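You operate a simulated robot arm through the tools that you are given. There is no shell and no other tool. Be economical: measure what you need, move in short steps, check, and stop when the job is done.

The job below is to be done with a simulated robot arm. You get a single attempt, and the scene is never put back.

## Task
Set the four sliders as the white pattern card shows.

It is judged by the outcome, as a careful person would: the job done as asked, and still so three seconds after it is handed in. It fails if anything else is knocked over, pushed out of place, dropped, spilled or broken.

## Robot
A 7-joint arm with a two-finger parallel gripper on a trunk, on a base that drives. Base frame: it is fixed to the floor where the robot stands at the start and does not move with it; the origin is under the middle of the robot, x ahead of it, y to its left, z up; the surface under the hand at the start is at about z = 74. Units: cm, degrees, N and s.
With the tool pointing down near the work surface it reaches from about 12 to 68 cm from the robot's upright axis, wherever it stands. Its first joint turns from -166.0 to 166.0 degrees. Places, roughly: attack knob [70, -10, 100]; clock knob [50, 0, 80]; decay knob [70, -20, 100]; filter knob on the lid [70, 0, 100]; latch with the red grip [80, 10, 110]; latch with the white grip [70, -20, 110]; length knob [50, 30, 80]; lever of the pulse box [-140, -10, 80]; lid stay [60, -30, 90]; loop switch [70, -30, 100]; peak knob on the lid [70, -10, 100]; range knob [60, 20, 80]; reset button [40, 0, 80]; run switch [50, 0, 80]; save button [50, 20, 80]; slider with the blue cap [40, -20, 80]. Payload 3.43 kg.
The TCP is the grasp point between the finger pads, 3 cm short of the fingertips. In the tool frame z runs along the fingers and y along their closing line. The gripper opens to 9.4 cm. The fingers are 2.8 cm wide and 1 cm thick; the gripper's body (5 by 9.6 cm) begins 5.5 cm behind the TCP.
Orientation is that of the tool frame in the base frame, as a unit quaternion [w, x, y, z]. With the fingers straight down and closing along the base's y, the tool's x points along the base's -x, its y along +y and its z along -z.

## Interface
- The arm moves only by the tool jog_arm. Its argument "motion" is a list of rows, each a list of 7 numbers: the shift along the tool's x, y, z in cm, then the turn, a rotation vector about the tool's x, y, z in degrees, then the opening, from 0 (shut) to 1 (fully open). In form: [[x, y, z, wx, wy, wz, jaw], ...]. A call has 1 to 12 rows; each row shifts and turns the commanded pose from where the row before left it, along the tool's axes as they then stand. A row lasts 0.2 s, in which the tool goes at most 5 cm and 8.6 degrees; a call with a longer step from one row to the next is refused whole, and so is a gripper value outside its range. Where a pose cannot be reached the arm comes as near as it can. A force on the tool above 40 N (or 10 N above the force at the start of the call, whichever is more), or a blocked arm, ends the call early, and 0.2 s more pass. Each finger travels about 10.8 cm/s and halts on what it meets, pressing with about 30 N; the grip force reading is that of the motor and also rises with nothing between the fingers. The clock runs only during rows and for 0.2 s after the last one: add rows that do not move to give the fingers time. The reply holds the time, the measured pose of the TCP, the force on the tool along the base axes, the opening and the grip force, in the units named above and with some noise, with the torque about the TCP (base axes, N m) and any sound that the robot's microphone picked up.
- Cameras (640 x 400 px; columns grow to the right, rows downward): "scene" is now at [37.66, -14.47, 108.73]; the picture's right is [-0.00, -0.96, -0.29], its down [-0.70, -0.21, 0.68] and it looks along [-0.71, 0.20, -0.67] (base axes); focal length 214 px, centre (320, 200). "wrist" rides on the gripper at [7.6, 1.4, -10.3] in the tool frame; the picture's right is [-0.18, 0.98, 0.00], its down [-0.75, -0.14, -0.64] and it looks along [-0.63, -0.12, 0.77] (tool axes); focal length 243 px, centre (320, 200). There is no depth. A picture from a camera that has moved, and an enlarged one, comes with that camera's place and axes in the base frame and with its lens.
- get_image(camera): a new picture of that camera. The clock stands still meanwhile.
- raise_lower(by): slides the trunk up (or, below 0, down) by that many cm; the arm and the scene camera ride with it, the base frame stays. It gives what a move gives, with no picture.
- base_move(legs): drives the robot by 1 to 6 legs, each [ahead, left, turn to the left] in cm, cm and degrees, along the robot's own axes; the way and the turn of a leg run together, so that a leg with both is an arc; at most 150 cm and 180 degrees a leg. The arm and the cameras ride along, it lands a little off, and it stops where it bumps. It gives what a move gives.
- pan_tilt(pan, tilt): turns the head with the scene camera to pan (to the left, within 80 degrees either way) and tilt (down, from -29 to 69), counted from straight ahead of the robot. It gives what a move gives.
- close_up(camera, box): a new picture of the part [left, top, right, bottom] of that camera's present view, enlarged. The clock stands still meanwhile.
- job_done(): hands the job in; it is judged then, once.

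Work in short steps. Places have to be worked out from the pictures, the camera data and where the tool is seen: move nearer, look again, correct. Check each grasp and each placing, and mend what went wrong. You have 120 turns and 90 pictures in all, those below and enlarged ones among them. Open the gripper and draw the arm clear of the work before you hand the job in, unless the task says otherwise; then end with one line.

The tools are called after "Request:" as name(argument=value, ...) on one line, values as JSON. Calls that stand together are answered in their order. jog_arm: Moves the arm, as the interface text tells. Its arguments: {"type":"object","properties":{"motion":{"type":"array"}},"required":["motion"]} The other tools are called the same way: raise_lower (by) slides the trunk up or down; base_move (legs) drives the base; pan_tilt (pan, tilt) turns the head that bears the scene camera; get_image (camera) takes a picture; close_up (camera, box) takes an enlarged picture of a part of a camera's view; job_done () hands the job in.

At the start:

```text
t: 0.0
tcp_pos: [34.05, -16.85, 103.59]
orientation: [0.0, 0.0, 1.0, 0.001]
wrist_force: [-0.7, 0.4, -0.2]
ft_torque: [-0.01, 0.01, 0.02]
width: 9.4
finger_force: 0.0
trunk travel left (down, up): [-27.5, 31.5]
robot x, y, heading: [0.04, 0.14, 0.0]
head pan, tilt: [17.0, 45.6]
```

scene: 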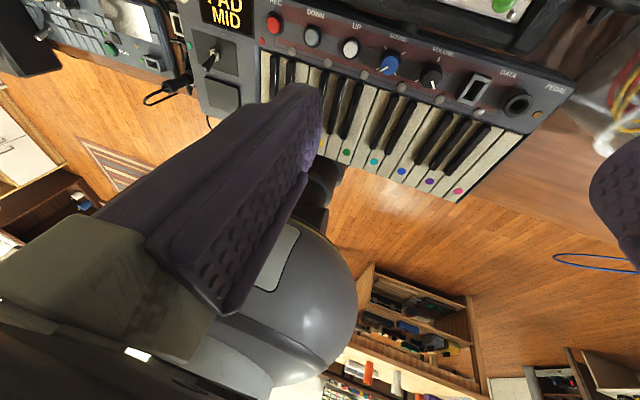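
wrist: 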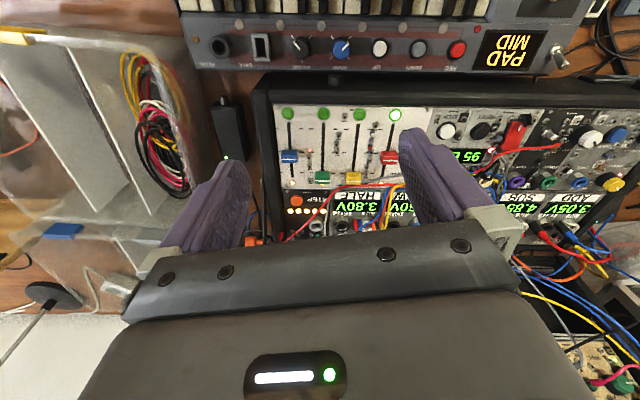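

The wrist view shows the slider module with four caps (blue, green, yellow, red). I need to look closer at it and find the white pattern card.

Request:
close_up(camera="wrist", box=[240, 70, 480, 250])

Request:
pan_tilt(pan=0, tilt=20)

Request:
get_image(camera="scene")

```text
2.22 times, centred on (360, 160) of wrist
camera zoom: at [26.46, -15.46, 113.96], right [0.18, 0.98, 0.0], down [0.75, -0.14, 0.64], along [0.63, -0.12, -0.77], focal length 539 px, centre (231, 289)
```

zoom: 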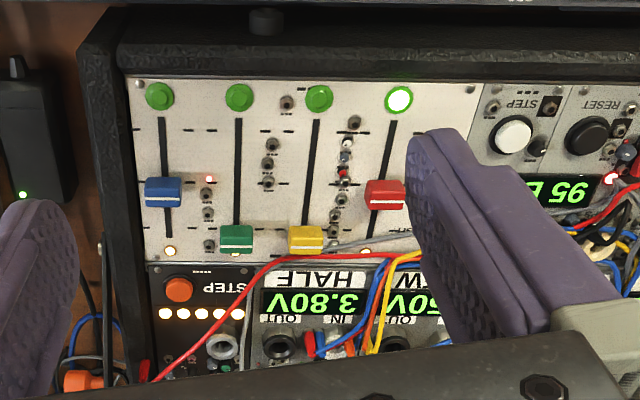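

```text
t: 0.9
tcp_pos: [34.15, -16.76, 103.58]
orientation: [0.0, 0.001, 1.0, 0.0]
wrist_force: [0.2, 0.6, 0.3]
ft_torque: [0.0, 0.02, 0.01]
width: 9.4
finger_force: 0.1
trunk travel left (down, up): [-27.5, 31.5]
robot x, y, heading: [-0.06, -0.11, -0.0]
head pan, tilt: [0.0, 20.0]
```

```text
86 pictures are left
camera scene: at [41.6, -16.83, 107.15], right [0.0, -1.0, 0.0], down [-0.94, 0.0, 0.34], along [-0.34, 0.0, -0.94], focal length 214 px, centre (320, 200)
```

scene: 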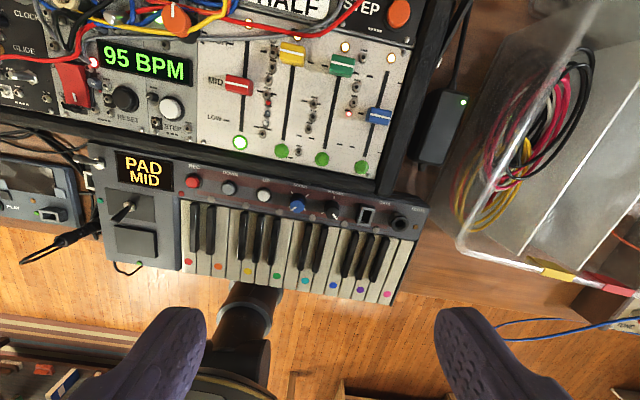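

The scene camera evidently hangs above the work looking down. I tilt it the other way to look ahead for the card.

Request:
pan_tilt(pan=0, tilt=-25)

Request:
get_image(camera="scene")

```text
t: 2.0
tcp_pos: [33.95, -16.78, 103.47]
orientation: [0.0, 0.0, 1.0, 0.0]
wrist_force: [0.4, -0.6, -0.3]
ft_torque: [0.0, -0.05, -0.01]
width: 9.4
finger_force: 0.1
trunk travel left (down, up): [-27.5, 31.5]
robot x, y, heading: [-0.04, -0.34, 0.2]
head pan, tilt: [0.0, -25.0]
```

```text
85 pictures are left
camera scene: at [48.4, -16.84, 109.35], right [0.0, -1.0, 0.0], down [-0.91, 0.0, -0.42], along [0.42, 0.0, -0.91], focal length 214 px, centre (320, 200)
```

scene: 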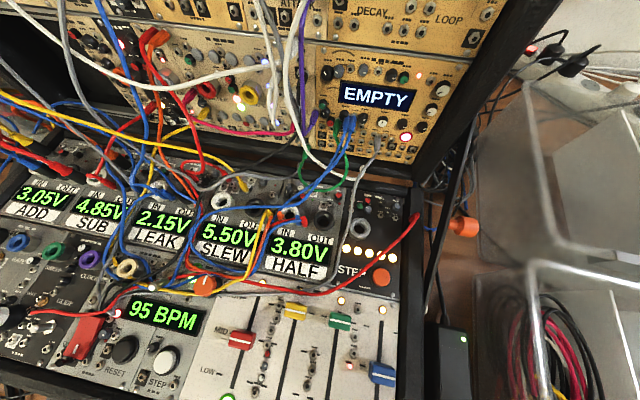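

No card yet; I look to the sides.

Request:
pan_tilt(pan=60, tilt=-25)

Request:
get_image(camera="scene")

Request:
pan_tilt(pan=-60, tilt=-25)

Request:
get_image(camera="scene")

```text
t: 3.3
tcp_pos: [34.13, -16.8, 103.49]
orientation: [0.0, 0.001, 1.0, 0.0]
wrist_force: [0.3, 0.7, 0.3]
ft_torque: [0.01, -0.04, -0.01]
width: 9.39
finger_force: 0.0
trunk travel left (down, up): [-27.5, 31.5]
robot x, y, heading: [-0.47, -0.0, -0.1]
head pan, tilt: [60.0, -25.0]
```

```text
84 pictures are left
camera scene: at [48.41, -10.69, 112.9], right [0.0, -0.5, -0.87], down [-0.91, 0.37, -0.21], along [0.42, 0.78, -0.45], focal length 214 px, centre (320, 200)
```

scene: 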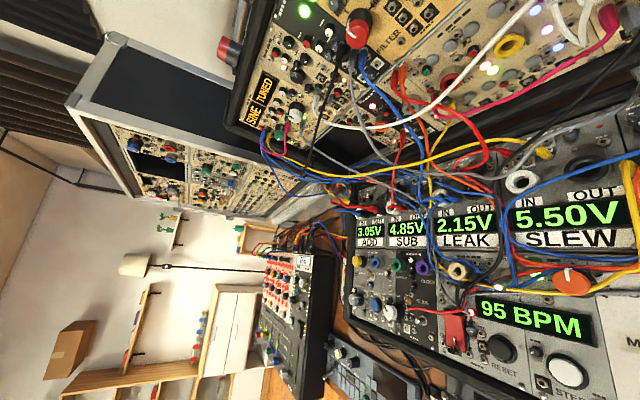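

```text
t: 5.3
tcp_pos: [34.09, -16.79, 103.62]
orientation: [0.0, 0.0, 1.0, 0.001]
wrist_force: [-0.3, -0.4, 0.5]
ft_torque: [0.02, -0.01, -0.04]
width: 9.42
finger_force: 0.0
trunk travel left (down, up): [-27.5, 31.5]
robot x, y, heading: [0.0, -0.06, 0.2]
head pan, tilt: [-60.0, -25.0]
```

```text
83 pictures are left
camera scene: at [48.41, -22.99, 112.91], right [0.0, -0.5, 0.87], down [-0.91, -0.37, -0.21], along [0.42, -0.78, -0.45], focal length 214 px, centre (320, 200)
```

scene: 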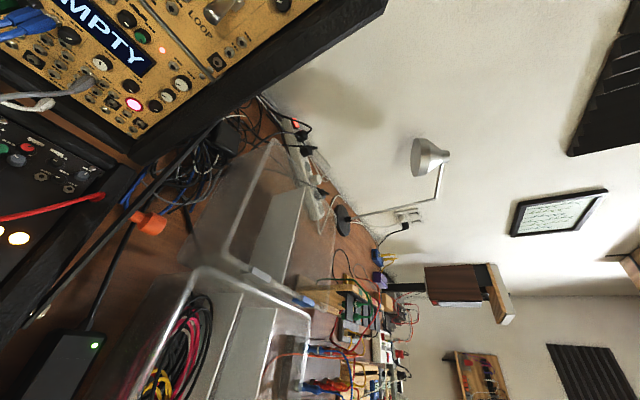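

No card in these views. I check the rearward directions.

Request:
pan_tilt(pan=60, tilt=35)

Request:
get_image(camera="scene")

Request:
pan_tilt(pan=-60, tilt=35)

Request:
get_image(camera="scene")

```text
t: 7.3
tcp_pos: [34.09, -16.74, 103.56]
orientation: [0.001, 0.0, 1.0, 0.0]
wrist_force: [0.3, 0.4, 0.3]
ft_torque: [0.03, 0.02, 0.02]
width: 9.41
finger_force: 0.0
trunk travel left (down, up): [-27.5, 31.5]
robot x, y, heading: [-0.52, -0.34, 0.2]
head pan, tilt: [60.0, 35.0]
```

```text
82 pictures are left
camera scene: at [39.23, -9.21, 112.05], right [0.0, -0.5, -0.87], down [-0.82, -0.5, 0.29], along [-0.57, 0.71, -0.41], focal length 214 px, centre (320, 200)
```

scene: 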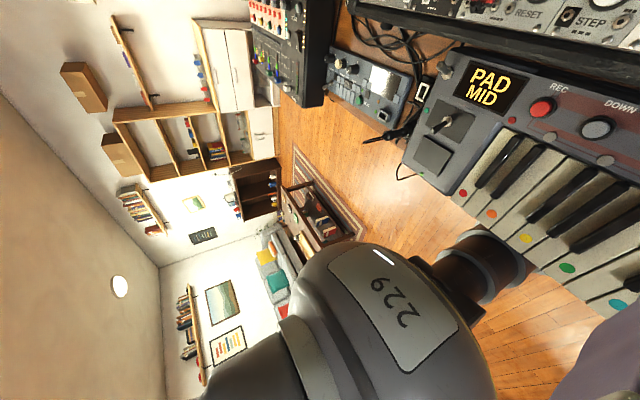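

```text
t: 9.3
tcp_pos: [34.04, -16.85, 103.67]
orientation: [0.0, 0.0, 1.0, 0.0]
wrist_force: [0.5, 0.0, 0.4]
ft_torque: [0.02, 0.0, 0.01]
width: 9.41
finger_force: 0.1
trunk travel left (down, up): [-27.5, 31.5]
robot x, y, heading: [-0.31, -0.31, 0.1]
head pan, tilt: [-60.0, 35.0]
```

```text
81 pictures are left
camera scene: at [39.22, -24.46, 112.05], right [0.0, -0.5, 0.87], down [-0.82, 0.5, 0.29], along [-0.57, -0.71, -0.41], focal length 214 px, centre (320, 200)
```

scene: 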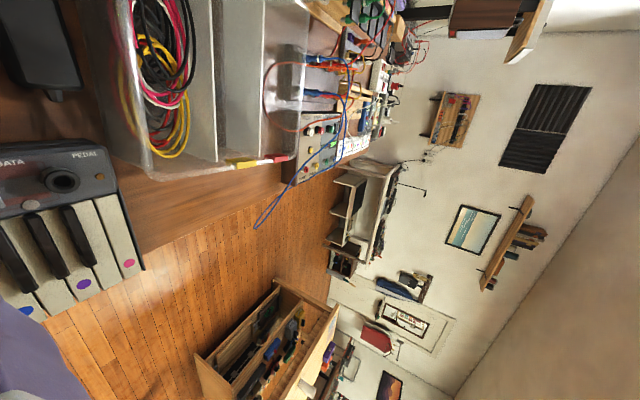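

Still no card. I raise the trunk and look at the upper part of the case ahead, also with the wrist camera in mind.

Request:
raise_lower(by=25)

Request:
pan_tilt(pan=0, tilt=-29)

Request:
get_image(camera="scene")

Request:
get_image(camera="wrist")

```text
t: 11.9
tcp_pos: [34.06, -16.95, 128.59]
orientation: [0.0, -0.001, 1.0, 0.0]
wrist_force: [-1.2, 0.3, 0.2]
ft_torque: [0.01, -0.03, -0.02]
width: 9.39
finger_force: 0.0
trunk travel left (down, up): [-52.5, 6.5]
robot x, y, heading: [0.07, -0.11, 0.0]
head pan, tilt: [-60.0, 35.0]
```

```text
t: 13.2
tcp_pos: [34.18, -16.76, 128.53]
orientation: [-0.001, 0.0, 1.0, 0.0]
wrist_force: [-0.1, -0.7, 0.0]
ft_torque: [-0.01, 0.01, 0.01]
width: 9.44
finger_force: 0.0
trunk travel left (down, up): [-52.5, 6.5]
robot x, y, heading: [0.38, 0.52, -0.1]
head pan, tilt: [0.0, -28.6]
```

```text
80 pictures are left
camera scene: at [48.85, -16.85, 134.75], right [0.0, -1.0, 0.0], down [-0.88, 0.0, -0.48], along [0.48, 0.0, -0.88], focal length 214 px, centre (320, 200)
```

scene: 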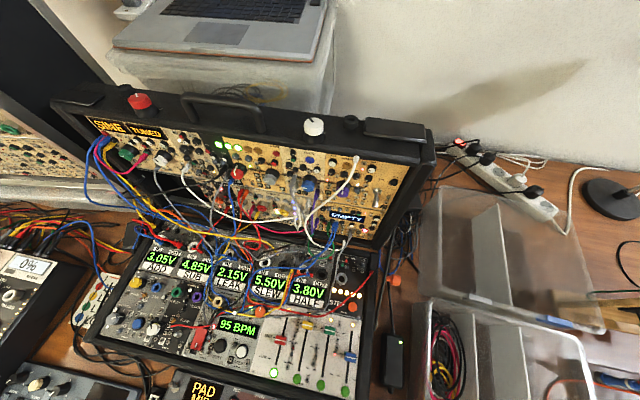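

```text
79 pictures are left
camera wrist: at [26.47, -15.46, 138.96], right [0.18, 0.98, 0.0], down [0.75, -0.14, 0.64], along [0.63, -0.12, -0.77], focal length 243 px, centre (320, 200)
```

wrist: 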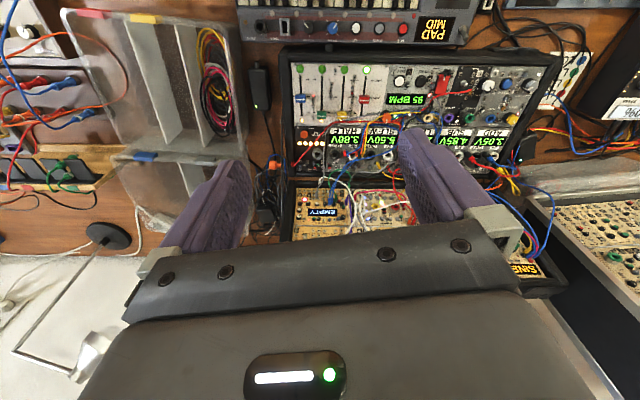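

The white card with coloured marks stands left of the case, partly hidden by cables, in the scene view at about (95,300). I enlarge it from both cameras.

Request:
close_up(camera="scene", box=[50, 240, 170, 340])

Request:
close_up(camera="wrist", box=[510, 20, 640, 140])

Request:
pan_tilt(pan=40, tilt=-10)

Request:
get_image(camera="scene")

```text
4.00 times, centred on (110, 290) of scene
camera zoom: at [48.85, -16.85, 134.75], right [0.0, -1.0, 0.0], down [-0.88, 0.0, -0.48], along [0.48, 0.0, -0.88], focal length 858 px, centre (1160, -160)
```

zoom: 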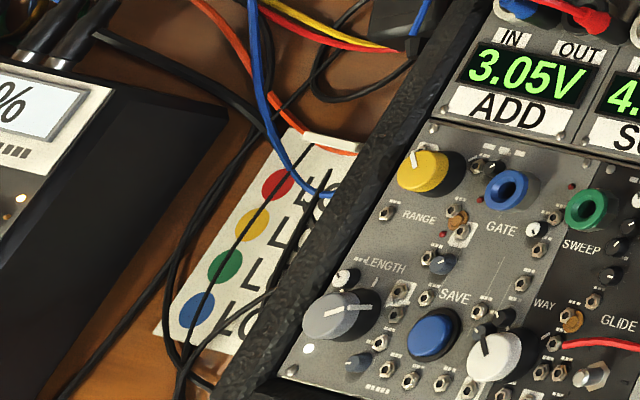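

```text
3.33 times, centred on (575, 80) of wrist
camera zoom: at [26.47, -15.46, 138.96], right [0.18, 0.98, 0.0], down [0.75, -0.14, 0.64], along [0.63, -0.12, -0.77], focal length 809 px, centre (-530, 600)
```

zoom: 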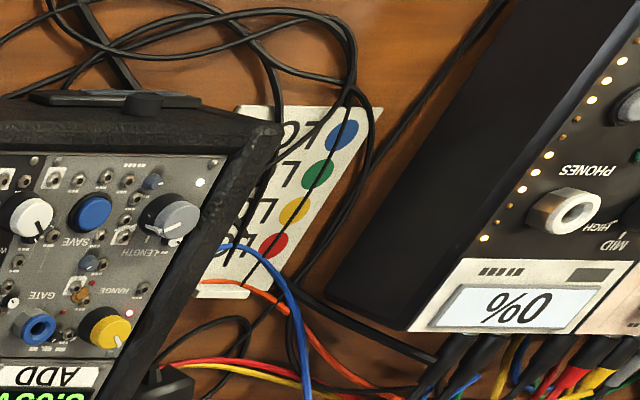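

```text
t: 14.3
tcp_pos: [34.11, -16.75, 128.44]
orientation: [0.0, 0.001, 1.0, 0.0]
wrist_force: [-0.4, 0.2, 0.0]
ft_torque: [0.01, 0.01, -0.02]
width: 9.38
finger_force: 0.1
trunk travel left (down, up): [-52.5, 6.5]
robot x, y, heading: [-0.03, 0.17, 0.1]
head pan, tilt: [40.0, -10.0]
```

```text
76 pictures are left
camera scene: at [46.37, -11.43, 135.0], right [0.0, -0.77, -0.64], down [-0.98, 0.11, -0.13], along [0.17, 0.63, -0.75], focal length 214 px, centre (320, 200)
```

scene: 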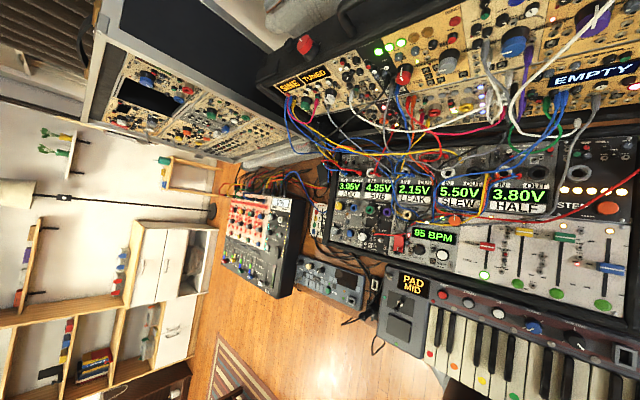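

The card lies flat left of the case, partly hidden by the case's wall. I swing the hand left at this height to look straight down on it with the wrist camera.

Request:
jog_arm(motion=[[0, 4.7, 0, 0, 0, 0, 1], [0, 4.7, 0, 0, 0, 0, 1], [0, 4.7, 0, 0, 0, 0, 1], [0, 4.7, 0, 0, 0, 0, 1], [0, 4.7, 0, 0, 0, 0, 1], [0, 4.7, 0, 0, 0, 0, 1], [0, 4.7, 0, 0, 0, 0, 1], [0, 4.7, 0, 0, 0, 0, 1], [0, 4.7, 0, 0, 0, 0, 1], [0, 4.7, 0, 0, 0, 0, 1], [0, 4.7, 0, 0, 0, 0, 1], [0, 4.7, 0, 0, 0, 0, 1]])

Request:
get_image(camera="wrist")

```text
t: 16.9
tcp_pos: [33.98, 39.81, 128.46]
orientation: [0.0, 0.0, 1.0, -0.001]
wrist_force: [-0.3, 0.3, 0.6]
ft_torque: [-0.03, 0.02, 0.0]
width: 9.4
finger_force: 0.0
trunk travel left (down, up): [-52.5, 6.5]
robot x, y, heading: [0.01, -0.1, 0.1]
head pan, tilt: [40.0, -10.0]
```

```text
75 pictures are left
camera wrist: at [26.41, 41.28, 138.82], right [0.18, 0.98, 0.0], down [0.75, -0.14, 0.64], along [0.63, -0.12, -0.77], focal length 243 px, centre (320, 200)
```

wrist: 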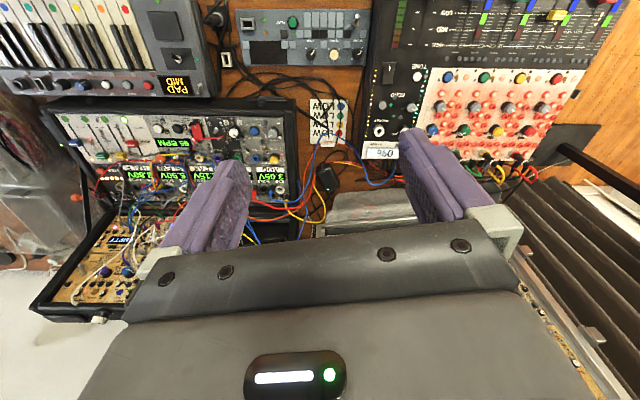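

Request:
close_up(camera="wrist", box=[280, 80, 380, 160])

Request:
close_up(camera="wrist", box=[370, 0, 640, 100])

```text
5.00 times, centred on (330, 120) of wrist
camera zoom: at [26.41, 41.28, 138.82], right [0.18, 0.98, 0.0], down [0.75, -0.14, 0.64], along [0.63, -0.12, -0.77], focal length 1213 px, centre (270, 600)
```

zoom: 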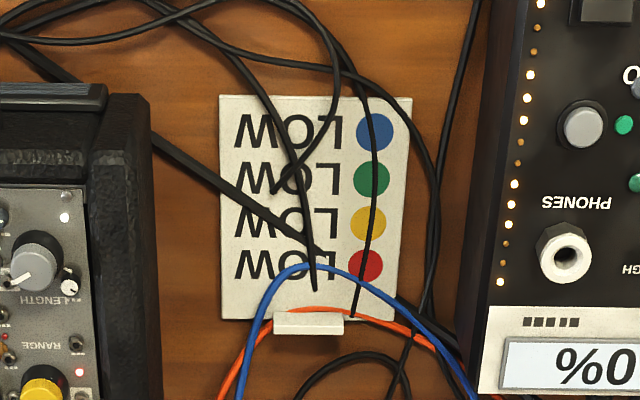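

```text
2.37 times, centred on (505, 50) of wrist
camera zoom: at [26.41, 41.28, 138.82], right [0.18, 0.98, 0.0], down [0.75, -0.14, 0.64], along [0.63, -0.12, -0.77], focal length 575 px, centre (-118, 556)
```

zoom: 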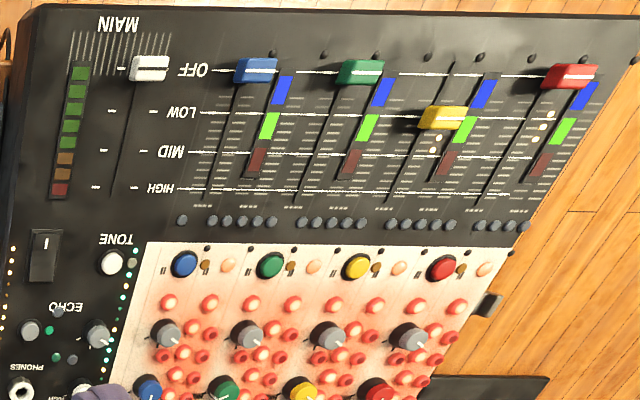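

The card reads LOW for all four colours as far as I see, but the text is small and cable-crossed, so I go lower for a closer look.

Request:
jog_arm(motion=[[0, 0, 4.5, 0, 0, 0, 1], [0, 0, 4.5, 0, 0, 0, 1], [0, 0, 4.5, 0, 0, 0, 1]])

Request:
get_image(camera="wrist")

```text
t: 17.7
tcp_pos: [34.18, 39.84, 114.95]
orientation: [-0.001, 0.0, 1.0, -0.001]
wrist_force: [1.4, -0.2, -0.2]
ft_torque: [-0.01, 0.04, 0.0]
width: 9.41
finger_force: 0.0
trunk travel left (down, up): [-52.5, 6.5]
robot x, y, heading: [-0.01, 0.05, -0.1]
head pan, tilt: [40.0, -10.0]
```

```text
72 pictures are left
camera wrist: at [26.54, 41.1, 125.29], right [0.18, 0.98, 0.0], down [0.75, -0.14, 0.64], along [0.63, -0.12, -0.77], focal length 243 px, centre (320, 200)
```

wrist: 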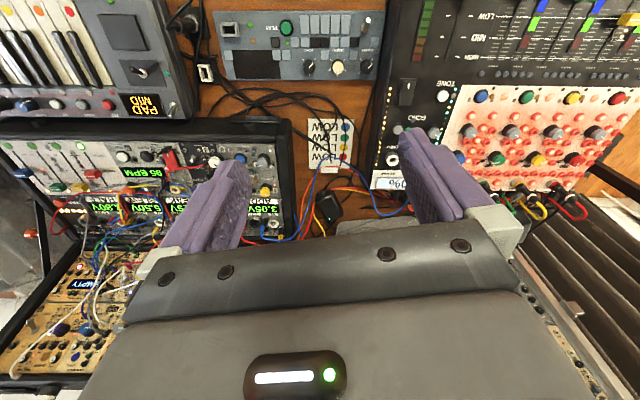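

Request:
close_up(camera="wrist", box=[290, 105, 370, 180])

Request:
close_up(camera="wrist", box=[0, 130, 130, 210])

```text
5.33 times, centred on (330, 142) of wrist
camera zoom: at [26.54, 41.1, 125.29], right [0.18, 0.98, 0.0], down [0.75, -0.14, 0.64], along [0.63, -0.12, -0.77], focal length 1294 px, centre (267, 507)
```

zoom: 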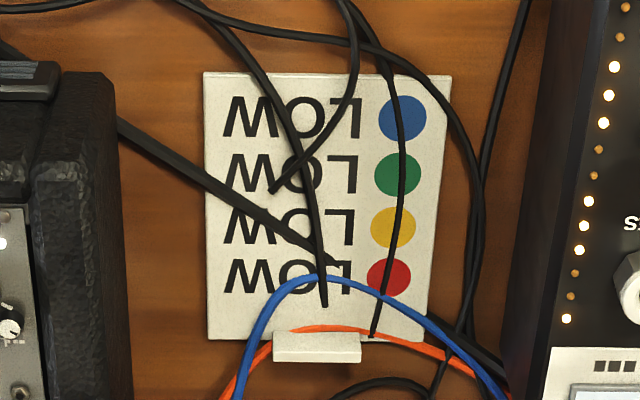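

```text
4.92 times, centred on (65, 170) of wrist
camera zoom: at [26.54, 41.1, 125.29], right [0.18, 0.98, 0.0], down [0.75, -0.14, 0.64], along [0.63, -0.12, -0.77], focal length 1194 px, centre (1575, 348)
```

zoom: 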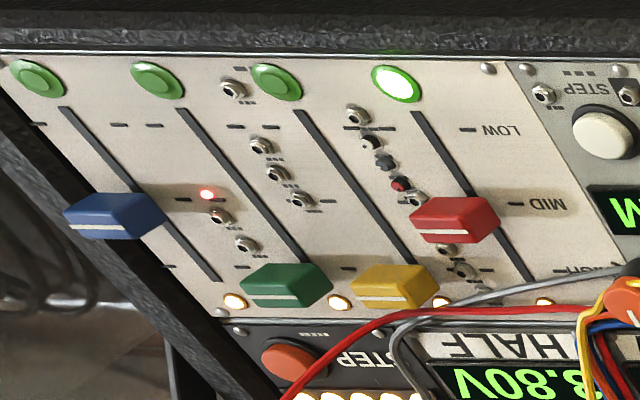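

The card clearly reads LOW for blue, green, yellow and red, and the slider panel's LOW mark is at the near end. Quick check rearward that no other white card exists.

Request:
pan_tilt(pan=0, tilt=69)

Request:
get_image(camera="scene")

Request:
pan_tilt(pan=-30, tilt=0)

Request:
get_image(camera="scene")

```text
t: 19.2
tcp_pos: [34.06, 39.71, 114.96]
orientation: [0.0, 0.0, 1.0, 0.001]
wrist_force: [0.4, 0.1, -0.3]
ft_torque: [-0.03, 0.02, -0.01]
width: 9.4
finger_force: 0.0
trunk travel left (down, up): [-52.5, 6.5]
robot x, y, heading: [0.07, 0.09, -0.1]
head pan, tilt: [0.0, 68.8]
```

```text
69 pictures are left
camera scene: at [34.85, 39.62, 122.33], right [0.0, -1.0, 0.0], down [-0.36, 0.0, 0.93], along [-0.93, 0.0, -0.36], focal length 214 px, centre (320, 200)
```

scene: 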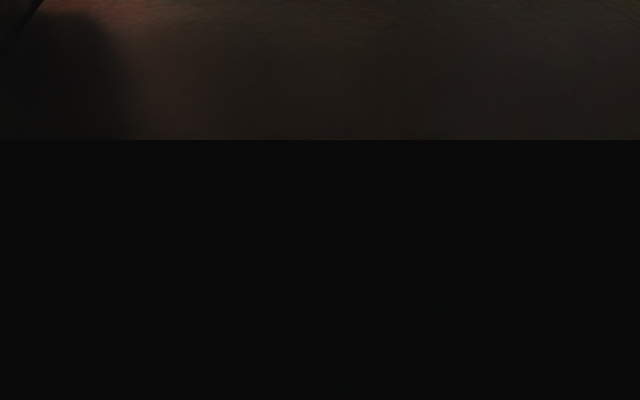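

```text
t: 20.6
tcp_pos: [34.03, 39.61, 114.96]
orientation: [0.0, -0.001, 1.0, 0.001]
wrist_force: [0.0, 0.4, -0.1]
ft_torque: [-0.01, 0.01, -0.01]
width: 9.39
finger_force: 0.1
trunk travel left (down, up): [-52.5, 6.5]
robot x, y, heading: [-0.36, 0.54, 0.2]
head pan, tilt: [-30.0, 0.0]
```

```text
68 pictures are left
camera scene: at [44.82, 35.12, 120.12], right [0.0, -0.87, 0.5], down [-1.0, 0.0, 0.0], along [0.0, -0.5, -0.87], focal length 214 px, centre (320, 200)
```

scene: 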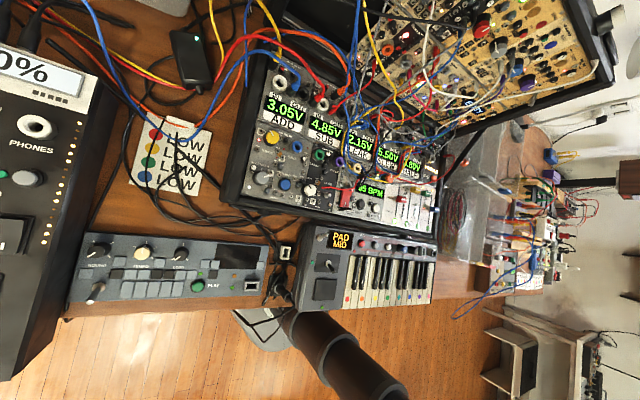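

The scene camera rides with the hand, good. All sliders go to LOW (near end). I return the hand over the case and look straight down on the sliders.

Request:
jog_arm(motion=[[0, -4.7, 0, 0, 0, 0, 1], [0, -4.7, 0, 0, 0, 0, 1], [0, -4.7, 0, 0, 0, 0, 1], [0, -4.7, 0, 0, 0, 0, 1], [0, -4.7, 0, 0, 0, 0, 1], [0, -4.7, 0, 0, 0, 0, 1], [0, -4.7, 0, 0, 0, 0, 1], [0, -4.7, 0, 0, 0, 0, 1], [0, -4.7, 0, 0, 0, 0, 1], [0, -4.7, 0, 0, 0, 0, 1], [0, -4.7, 0, 0, 0, 0, 1], [0, -4.7, 0, 0, 0, 0, 1]])

Request:
raise_lower(by=-10)

Request:
pan_tilt(pan=0, tilt=0)

Request:
get_image(camera="scene")

```text
t: 23.2
tcp_pos: [33.98, -17.09, 115.05]
orientation: [0.0, 0.0, 1.0, 0.001]
wrist_force: [0.0, -0.6, 0.2]
ft_torque: [0.06, 0.0, -0.02]
width: 9.41
finger_force: 0.0
trunk travel left (down, up): [-52.5, 6.5]
robot x, y, heading: [-0.07, 0.12, 0.0]
head pan, tilt: [-30.0, 0.0]
```

```text
t: 24.6
tcp_pos: [34.01, -16.84, 105.12]
orientation: [-0.001, 0.0, 1.0, 0.0]
wrist_force: [-0.1, -0.1, 0.9]
ft_torque: [0.02, 0.02, -0.01]
width: 9.38
finger_force: 0.1
trunk travel left (down, up): [-42.5, 16.5]
robot x, y, heading: [-0.01, 0.2, 0.1]
head pan, tilt: [-30.0, 0.0]
```

```text
t: 25.5
tcp_pos: [34.0, -16.7, 105.05]
orientation: [-0.001, 0.0, 1.0, 0.0]
wrist_force: [-0.2, 1.0, -0.1]
ft_torque: [-0.01, -0.01, -0.01]
width: 9.41
finger_force: 0.1
trunk travel left (down, up): [-42.5, 16.5]
robot x, y, heading: [0.13, -0.01, 0.4]
head pan, tilt: [0.0, 0.0]
```

```text
67 pictures are left
camera scene: at [44.84, -16.83, 109.03], right [0.0, -1.0, 0.0], down [-1.0, 0.0, 0.0], along [0.0, 0.0, -1.0], focal length 214 px, centre (320, 200)
```

scene: 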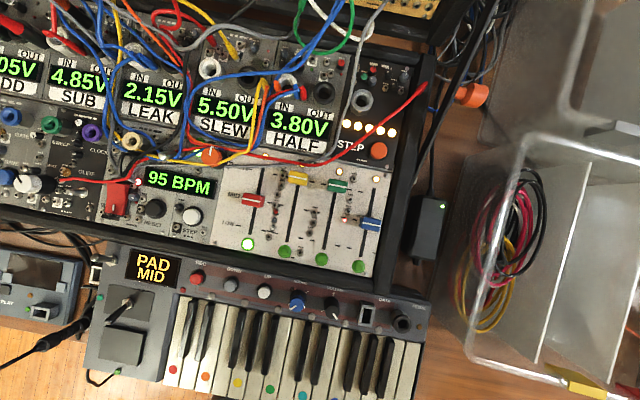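

Request:
close_up(camera="scene", box=[210, 140, 410, 290])

```text
2.67 times, centred on (310, 215) of scene
camera zoom: at [44.84, -16.83, 109.03], right [0.0, -1.0, 0.0], down [-1.0, 0.0, 0.0], along [0.0, 0.0, -1.0], focal length 572 px, centre (347, 160)
```

zoom: 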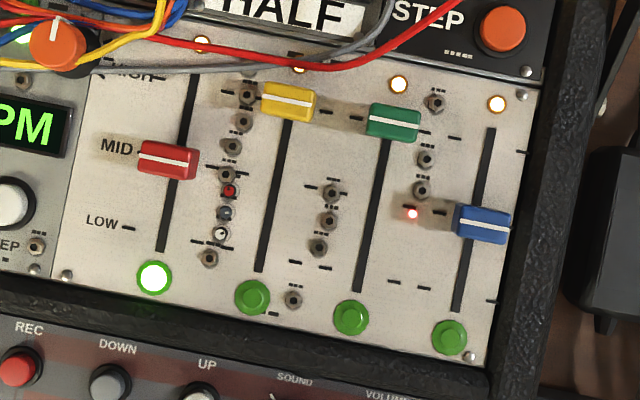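

Triangulating: panel z≈83.3, cap tops z≈85; slots run 10.8° off −x, toward LOW = (−0.98, +0.19). Blue sits at about (42.1, −22.65), its LOW at (38.8, −21.9). I turn the tool so the closing line runs along the slots, jaw closed.

Request:
jog_arm(motion=[[0, 0, 0, 0, 0, -7.92, 0], [0, 0, 0, 0, 0, -7.92, 0], [0, 0, 0, 0, 0, -7.92, 0], [0, 0, 0, 0, 0, -7.92, 0], [0, 0, 0, 0, 0, -7.92, 0], [0, 0, 0, 0, 0, -7.92, 0], [0, 0, 0, 0, 0, -7.92, 0], [0, 0, 0, 0, 0, -7.92, 0], [0, 0, 0, 0, 0, -7.92, 0], [0, 0, 0, 0, 0, -7.92, 0]])

Request:
get_image(camera="scene")

Request:
get_image(camera="wrist")

```text
t: 27.7
tcp_pos: [33.98, -16.82, 105.14]
orientation: [0.0, -0.639, 0.769, 0.0]
wrist_force: [-1.6, -0.2, -0.5]
ft_torque: [0.0, -0.01, -0.01]
width: 0.0
finger_force: 29.9
trunk travel left (down, up): [-42.5, 16.5]
robot x, y, heading: [-0.25, -0.42, 0.1]
head pan, tilt: [0.0, 0.0]
```

```text
65 pictures are left
camera scene: at [35.86, -5.99, 109.06], right [0.98, -0.18, 0.0], down [-0.18, -0.98, 0.0], along [0.0, 0.0, -1.0], focal length 214 px, centre (320, 200)
```

scene: 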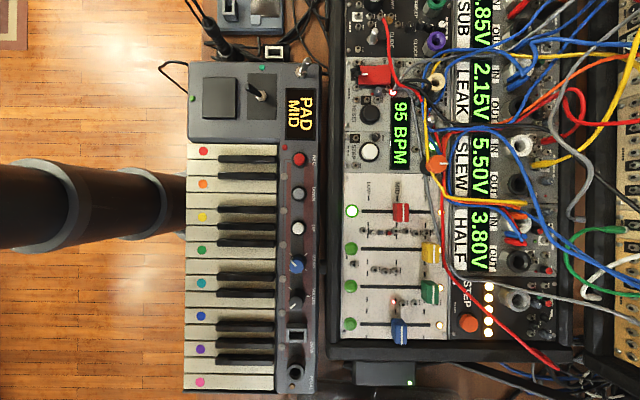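

```text
64 pictures are left
camera wrist: at [31.26, -24.08, 115.55], right [-0.93, 0.36, 0.0], down [0.28, 0.71, 0.64], along [0.23, 0.6, -0.77], focal length 243 px, centre (320, 200)
```

wrist: 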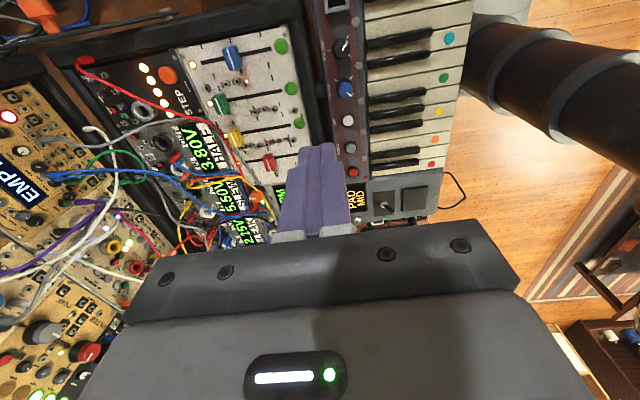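

The slots run level in this view, so the turn is right. I move over the spot just beyond the blue cap's far side, and part way down.

Request:
jog_arm(motion=[[1.3, -3.8, 0, 0, 0, 0, 0], [1.3, -3.8, 0, 0, 0, 0, 0], [1.25, -3.7, 0, 0, 0, 0, 0], [0, 0, 4, 0, 0, 0, 0], [0, 0, 4, 0, 0, 0, 0], [0, 0, 2, 0, 0, 0, 0]])

Request:
get_image(camera="scene")

Request:
get_image(camera="wrist")

```text
t: 29.1
tcp_pos: [44.5, -22.63, 94.96]
orientation: [0.0, -0.637, 0.771, 0.0]
wrist_force: [0.6, -0.5, -0.4]
ft_torque: [0.0, -0.01, -0.01]
width: 0.0
finger_force: 29.8
trunk travel left (down, up): [-42.5, 16.5]
robot x, y, heading: [0.12, 0.15, 0.1]
head pan, tilt: [0.0, 0.0]
```

```text
63 pictures are left
camera scene: at [46.31, -11.89, 99.01], right [0.98, -0.19, 0.0], down [-0.19, -0.98, 0.0], along [0.0, 0.0, -1.0], focal length 214 px, centre (320, 200)
```

scene: 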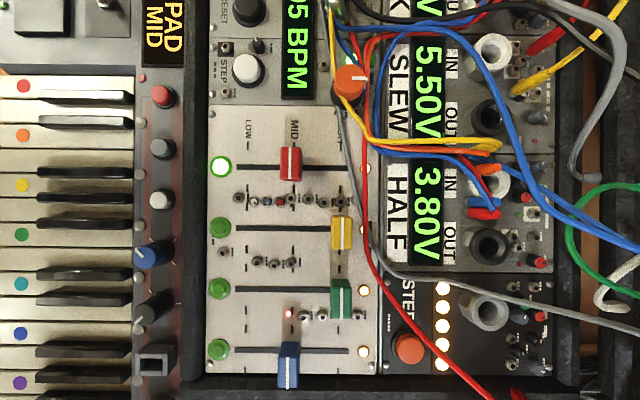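

```text
62 pictures are left
camera wrist: at [41.66, -29.97, 105.51], right [-0.93, 0.36, 0.0], down [0.28, 0.71, 0.64], along [0.23, 0.6, -0.77], focal length 243 px, centre (320, 200)
```

wrist: 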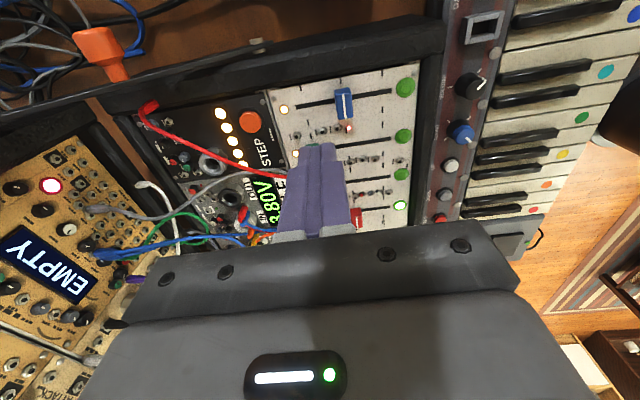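

The tool is ~2.4 cm beyond the blue cap, nearly on its slot. I shift 0.2 cm left, off the rim, and lower the tips to about z 84.1, between panel and cap top.

Request:
jog_arm(motion=[[-0.2, 0, 3, 0, 0, 0, 0], [0, 0, 2.5, 0, 0, 0, 0], [0, 0, 1.2, 0, 0, 0, 0], [0, 0, 1.2, 0, 0, 0, 0]])

Request:
get_image(camera="wrist")

Request:
get_image(camera="scene")

```text
t: 30.1
tcp_pos: [44.58, -22.6, 87.18]
orientation: [0.0, -0.637, 0.77, -0.001]
wrist_force: [0.0, 0.3, 0.7]
ft_torque: [0.0, 0.02, 0.03]
width: 0.01
finger_force: 30.2
trunk travel left (down, up): [-42.5, 16.5]
robot x, y, heading: [0.09, -0.07, 0.0]
head pan, tilt: [0.0, 0.0]
```

```text
61 pictures are left
camera wrist: at [41.72, -29.84, 97.57], right [-0.93, 0.37, 0.0], down [0.28, 0.71, 0.64], along [0.23, 0.6, -0.77], focal length 243 px, centre (320, 200)
```

wrist: 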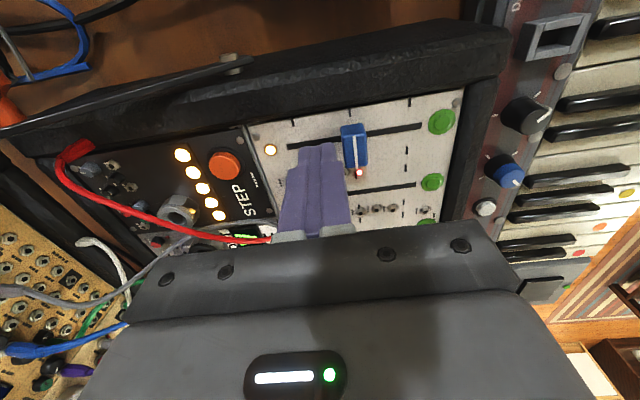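

```text
60 pictures are left
camera scene: at [46.38, -11.77, 91.07], right [0.98, -0.19, 0.0], down [-0.19, -0.98, 0.0], along [0.0, 0.0, -1.0], focal length 214 px, centre (320, 200)
```

scene: 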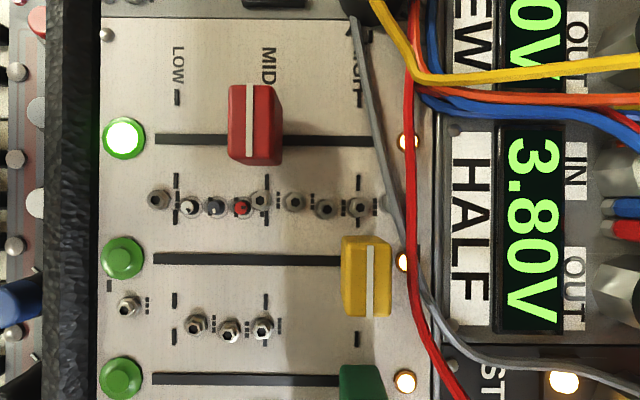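

Tips are at the cap's level beside it. I push slowly toward LOW, 3.4 cm, then check.

Request:
jog_arm(motion=[[0, 0.4, 0, 0, 0, 0, 0], [0, 0.4, 0, 0, 0, 0, 0], [0, 0.4, 0, 0, 0, 0, 0], [0, 0.4, 0, 0, 0, 0, 0], [0, 0.4, 0, 0, 0, 0, 0], [0, 0.4, 0, 0, 0, 0, 0], [0, 0.5, 0, 0, 0, 0, 0], [0, 0.5, 0, 0, 0, 0, 0]])

Request:
close_up(camera="wrist", box=[240, 60, 480, 240])

```text
t: 31.9
tcp_pos: [41.09, -21.8, 87.15]
orientation: [0.0, -0.637, 0.771, 0.0]
wrist_force: [0.4, 0.5, -0.5]
ft_torque: [-0.02, 0.01, 0.0]
width: 0.01
finger_force: 29.6
trunk travel left (down, up): [-42.5, 16.5]
robot x, y, heading: [-0.11, 0.09, -0.2]
head pan, tilt: [0.0, 0.0]
```

```text
2.22 times, centred on (360, 150) of wrist
camera zoom: at [38.3, -29.17, 97.61], right [-0.93, 0.36, 0.0], down [0.28, 0.71, 0.64], along [0.23, 0.6, -0.77], focal length 539 px, centre (231, 311)
```

zoom: 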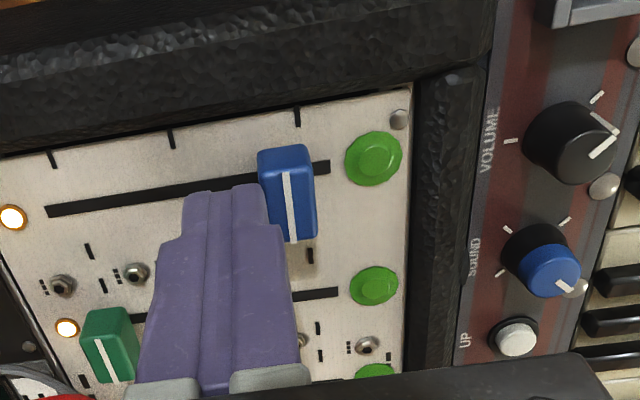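

The cap moved and now stands about 0.5 cm short of the LOW marks. I push 0.45 more, then look again.

Request:
jog_arm(motion=[[0, 0.25, 0, 0, 0, 0, 0], [0, 0.2, 0, 0, 0, 0, 0], [0, -0.4, 0, 0, 0, 0, 0], [0, -0.6, 0, 0, 0, 0, 0], [0, 0, -3, 0, 0, 0, 0], [0, 0, -4, 0, 0, 0, 0]])

Request:
jog_arm(motion=[[-4.5, 0, 0, 0, 0, 0, 0], [4.5, 0, 0, 0, 0, 0, 0]])

Request:
get_image(camera="scene")

```text
t: 33.3
tcp_pos: [41.61, -21.98, 94.35]
orientation: [0.0, -0.637, 0.771, 0.0]
wrist_force: [0.0, 0.4, 0.3]
ft_torque: [0.04, -0.01, 0.01]
width: 0.0
finger_force: 29.8
trunk travel left (down, up): [-42.5, 16.5]
robot x, y, heading: [0.24, -0.14, -0.0]
head pan, tilt: [0.0, 0.0]
```

```text
t: 33.9
tcp_pos: [41.67, -22.32, 94.32]
orientation: [0.001, -0.637, 0.771, 0.001]
wrist_force: [0.3, -1.0, -0.2]
ft_torque: [0.05, -0.03, -0.02]
width: 0.0
finger_force: 30.1
trunk travel left (down, up): [-42.5, 16.5]
robot x, y, heading: [0.13, 0.07, 0.0]
head pan, tilt: [0.0, 0.0]
```

```text
58 pictures are left
camera scene: at [43.4, -11.49, 98.17], right [0.98, -0.19, 0.0], down [-0.19, -0.98, 0.0], along [0.0, 0.0, -1.0], focal length 214 px, centre (320, 200)
```

scene: 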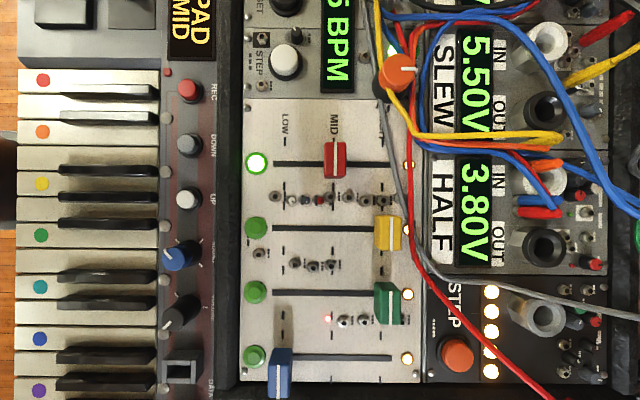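

Request:
close_up(camera="scene", box=[235, 300, 395, 400])

```text
4.00 times, centred on (315, 350) of scene
camera zoom: at [43.4, -11.49, 98.17], right [0.98, -0.19, 0.0], down [-0.19, -0.98, 0.0], along [0.0, 0.0, -1.0], focal length 858 px, centre (340, -400)
```

zoom: 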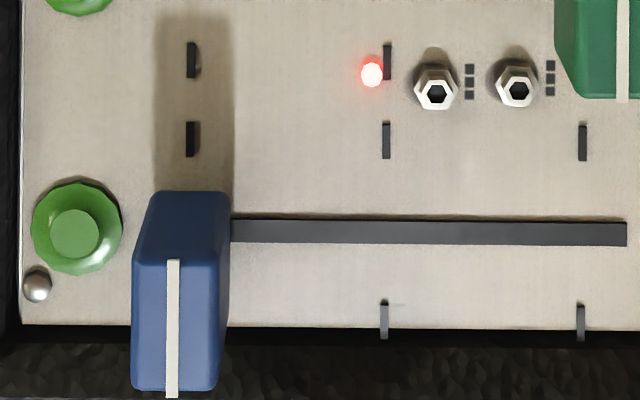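

Blue's base centre lines up with the LOW marks. Next red: cap at (44.65, −9.2), LOW at (41.5, −8.5), contact offset 1.84 cm. I move to its far side, still above it.

Request:
jog_arm(motion=[[-4.5, -0.9, 0, 0, 0, 0, 0], [-4.5, -0.9, 0, 0, 0, 0, 0], [-4.43, -0.8, 0, 0, 0, 0, 0], [0, 0, 2, 0, 0, 0, 0]])

Request:
get_image(camera="wrist")

Request:
pan_tilt(pan=0, tilt=60)

Request:
get_image(camera="scene")

```text
t: 34.9
tcp_pos: [46.65, -9.18, 92.26]
orientation: [0.0, -0.637, 0.771, 0.0]
wrist_force: [-0.4, 0.5, -0.4]
ft_torque: [0.0, -0.04, 0.01]
width: 0.01
finger_force: 30.6
trunk travel left (down, up): [-42.5, 16.5]
robot x, y, heading: [-0.15, -0.01, -0.2]
head pan, tilt: [0.0, 0.0]
```

```text
56 pictures are left
camera wrist: at [43.89, -16.54, 102.61], right [-0.93, 0.37, 0.0], down [0.28, 0.71, 0.64], along [0.23, 0.6, -0.77], focal length 243 px, centre (320, 200)
```

wrist: 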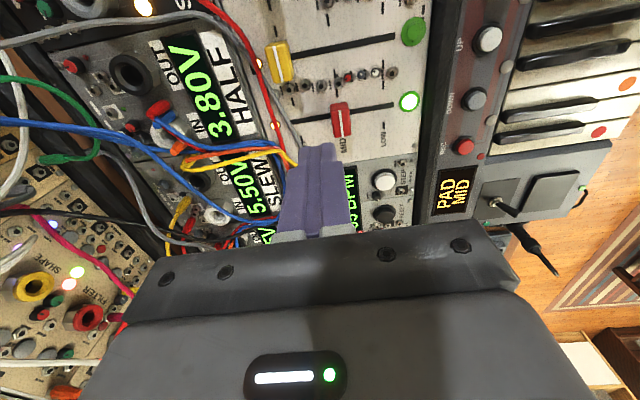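

```text
t: 36.2
tcp_pos: [46.65, -9.18, 92.18]
orientation: [-0.001, -0.637, 0.77, 0.0]
wrist_force: [0.1, 0.5, 0.5]
ft_torque: [-0.02, -0.03, -0.01]
width: 0.0
finger_force: 30.5
trunk travel left (down, up): [-42.5, 16.5]
robot x, y, heading: [0.49, -0.11, -0.2]
head pan, tilt: [0.0, 60.0]
```

```text
55 pictures are left
camera scene: at [46.82, -7.32, 98.47], right [0.98, -0.19, 0.0], down [-0.09, -0.49, 0.87], along [-0.16, -0.85, -0.5], focal length 214 px, centre (320, 200)
```

scene: 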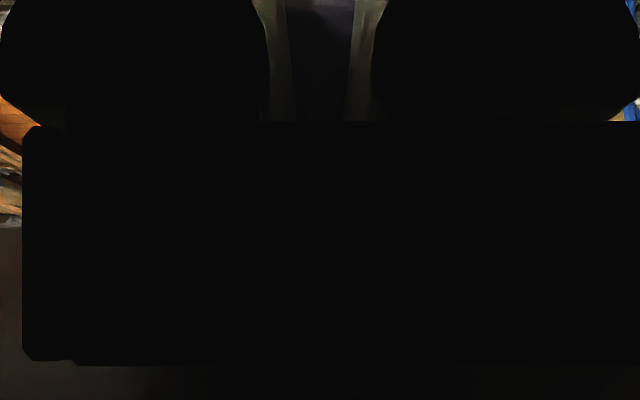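

Too much tilt; a milder one should show fingertips against the red cap and cables.

Request:
pan_tilt(pan=0, tilt=30)

Request:
get_image(camera="scene")

```text
t: 37.2
tcp_pos: [46.63, -9.16, 92.12]
orientation: [0.0, -0.638, 0.77, 0.0]
wrist_force: [-0.7, 0.6, -0.2]
ft_torque: [0.02, -0.01, 0.0]
width: 0.01
finger_force: 29.9
trunk travel left (down, up): [-42.5, 16.5]
robot x, y, heading: [0.09, -0.0, -0.0]
head pan, tilt: [0.0, 30.0]
```

```text
54 pictures are left
camera scene: at [47.61, -3.2, 96.1], right [0.98, -0.19, 0.0], down [-0.16, -0.85, 0.5], along [-0.09, -0.49, -0.87], focal length 214 px, centre (320, 200)
```

scene: 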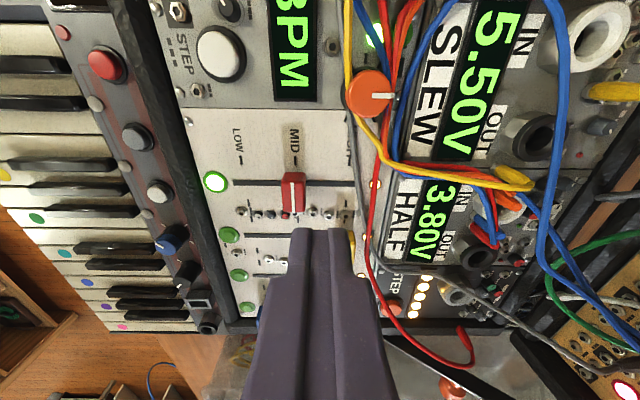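

The space by the red cap is clear; the cables lie beyond. I back off 0.35 cm, centre slightly and descend to the same tip height.

Request:
jog_arm(motion=[[0.25, -0.35, 0, 0, 0, 0, 0], [0, 0, 2.5, 0, 0, 0, 0], [0, 0, 1.3, 0, 0, 0, 0], [0, 0, 1.2, 0, 0, 0, 0]])

Request:
get_image(camera="scene")

```text
t: 38.2
tcp_pos: [47.13, -9.48, 87.18]
orientation: [0.001, -0.637, 0.77, 0.0]
wrist_force: [0.1, -0.1, 0.0]
ft_torque: [0.01, -0.02, 0.03]
width: 0.02
finger_force: 30.1
trunk travel left (down, up): [-42.5, 16.5]
robot x, y, heading: [0.15, 0.34, 0.1]
head pan, tilt: [0.0, 30.0]
```

```text
53 pictures are left
camera scene: at [47.99, -3.49, 91.07], right [0.98, -0.19, 0.0], down [-0.16, -0.85, 0.5], along [-0.09, -0.49, -0.87], focal length 214 px, centre (320, 200)
```

scene: 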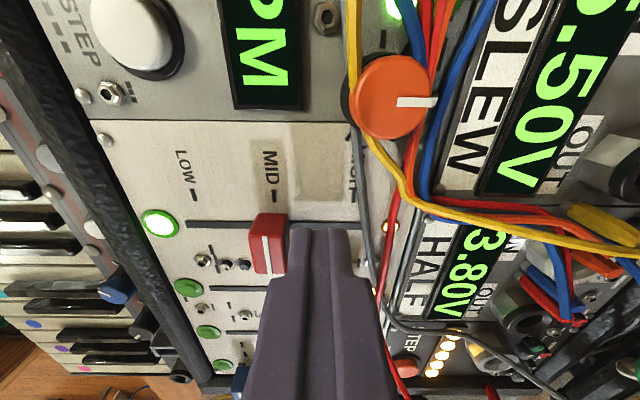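

Positioned well beside the cap. I push red 3.7 cm toward LOW, just short of the aim, and check.

Request:
jog_arm(motion=[[0, 0.5, 0, 0, 0, 0, 0], [0, 0.5, 0, 0, 0, 0, 0], [0, 0.5, 0, 0, 0, 0, 0], [0, 0.5, 0, 0, 0, 0, 0], [0, 0.5, 0, 0, 0, 0, 0], [0, 0.5, 0, 0, 0, 0, 0], [0, 0.4, 0, 0, 0, 0, 0], [0, 0.3, 0, 0, 0, 0, 0], [0, 0, 0, 0, 0, 0, 0]])

Request:
pan_tilt(pan=0, tilt=0)

Request:
get_image(camera="scene")

```text
t: 40.2
tcp_pos: [43.45, -8.78, 87.15]
orientation: [0.0, -0.638, 0.77, 0.001]
wrist_force: [-0.1, 0.4, 0.6]
ft_torque: [0.01, -0.01, 0.02]
width: 0.0
finger_force: 30.2
trunk travel left (down, up): [-42.5, 16.5]
robot x, y, heading: [0.08, 0.01, 0.0]
head pan, tilt: [0.0, 30.0]
```

```text
t: 41.1
tcp_pos: [43.46, -8.88, 87.13]
orientation: [0.001, -0.637, 0.77, 0.0]
wrist_force: [-0.6, 0.2, 0.9]
ft_torque: [0.02, 0.01, 0.02]
width: 0.0
finger_force: 30.5
trunk travel left (down, up): [-42.5, 16.5]
robot x, y, heading: [0.08, 0.3, 0.0]
head pan, tilt: [0.0, 0.0]
```

```text
52 pictures are left
camera scene: at [45.26, 1.92, 91.11], right [0.98, -0.19, 0.0], down [-0.19, -0.98, 0.0], along [0.0, 0.0, -1.0], focal length 214 px, centre (320, 200)
```

scene: 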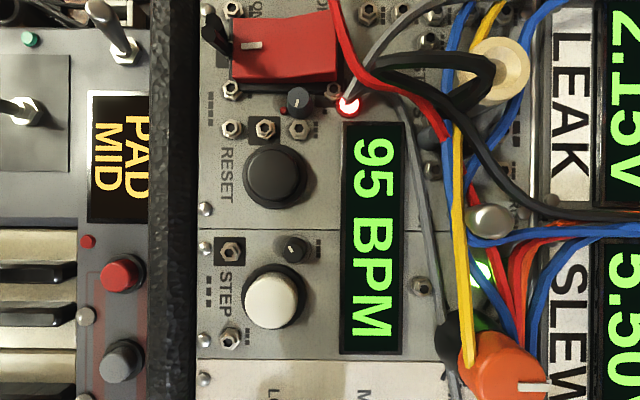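

Request:
pan_tilt(pan=0, tilt=25)

Request:
close_up(camera="scene", box=[160, 100, 400, 280])

```text
t: 42.0
tcp_pos: [43.38, -8.83, 87.24]
orientation: [0.0, -0.637, 0.771, 0.0]
wrist_force: [0.0, 0.1, 0.1]
ft_torque: [0.0, -0.01, -0.03]
width: 0.0
finger_force: 29.4
trunk travel left (down, up): [-42.5, 16.5]
robot x, y, heading: [-0.02, -0.14, -0.2]
head pan, tilt: [0.0, 25.0]
```

```text
2.22 times, centred on (280, 190) of scene
camera zoom: at [44.5, -2.03, 90.9], right [0.98, -0.19, 0.0], down [-0.17, -0.89, 0.42], along [-0.08, -0.41, -0.91], focal length 477 px, centre (409, 222)
```

zoom: 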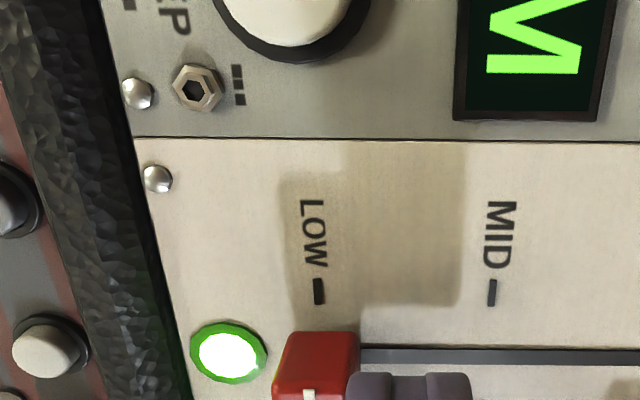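

Red's base is within about 0.5 mm of the LOW mark. I nudge 0.08 more, withdraw, and lift.

Request:
jog_arm(motion=[[0, 0.08, 0, 0, 0, 0, 0], [0, 0, 0, 0, 0, 0, 0], [0, -0.5, 0, 0, 0, 0, 0], [0, 0, -3, 0, 0, 0, 0], [0, 0, -4, 0, 0, 0, 0], [4.5, 0, 0, 0, 0, 0, 0]])

Request:
pan_tilt(pan=0, tilt=0)

Request:
get_image(camera="scene")

```text
t: 43.4
tcp_pos: [42.84, -13.5, 94.25]
orientation: [0.0, -0.638, 0.77, 0.002]
wrist_force: [-0.1, -1.4, -0.8]
ft_torque: [0.01, 0.0, 0.01]
width: 0.0
finger_force: 29.9
trunk travel left (down, up): [-42.5, 16.5]
robot x, y, heading: [-0.36, -0.04, 0.0]
head pan, tilt: [0.0, 25.0]
```

```text
t: 44.3
tcp_pos: [42.96, -13.25, 94.1]
orientation: [0.0, -0.638, 0.77, 0.0]
wrist_force: [-0.3, -0.1, 0.1]
ft_torque: [0.0, -0.01, 0.02]
width: 0.0
finger_force: 29.8
trunk travel left (down, up): [-42.5, 16.5]
robot x, y, heading: [0.28, -0.48, 0.0]
head pan, tilt: [0.0, 0.0]
```

```text
50 pictures are left
camera scene: at [44.82, -2.45, 98.1], right [0.98, -0.19, 0.0], down [-0.19, -0.98, 0.0], along [0.0, 0.0, -1.0], focal length 214 px, centre (320, 200)
```

scene: 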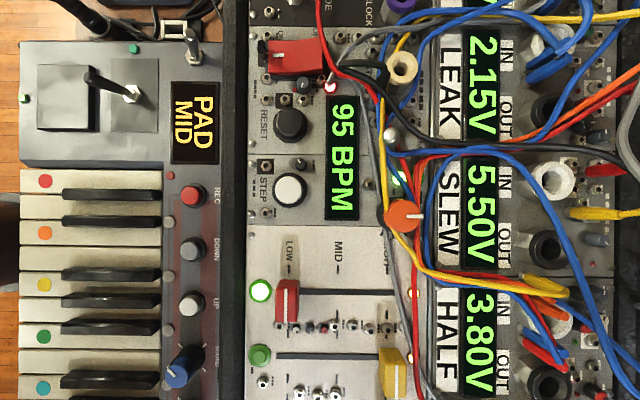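

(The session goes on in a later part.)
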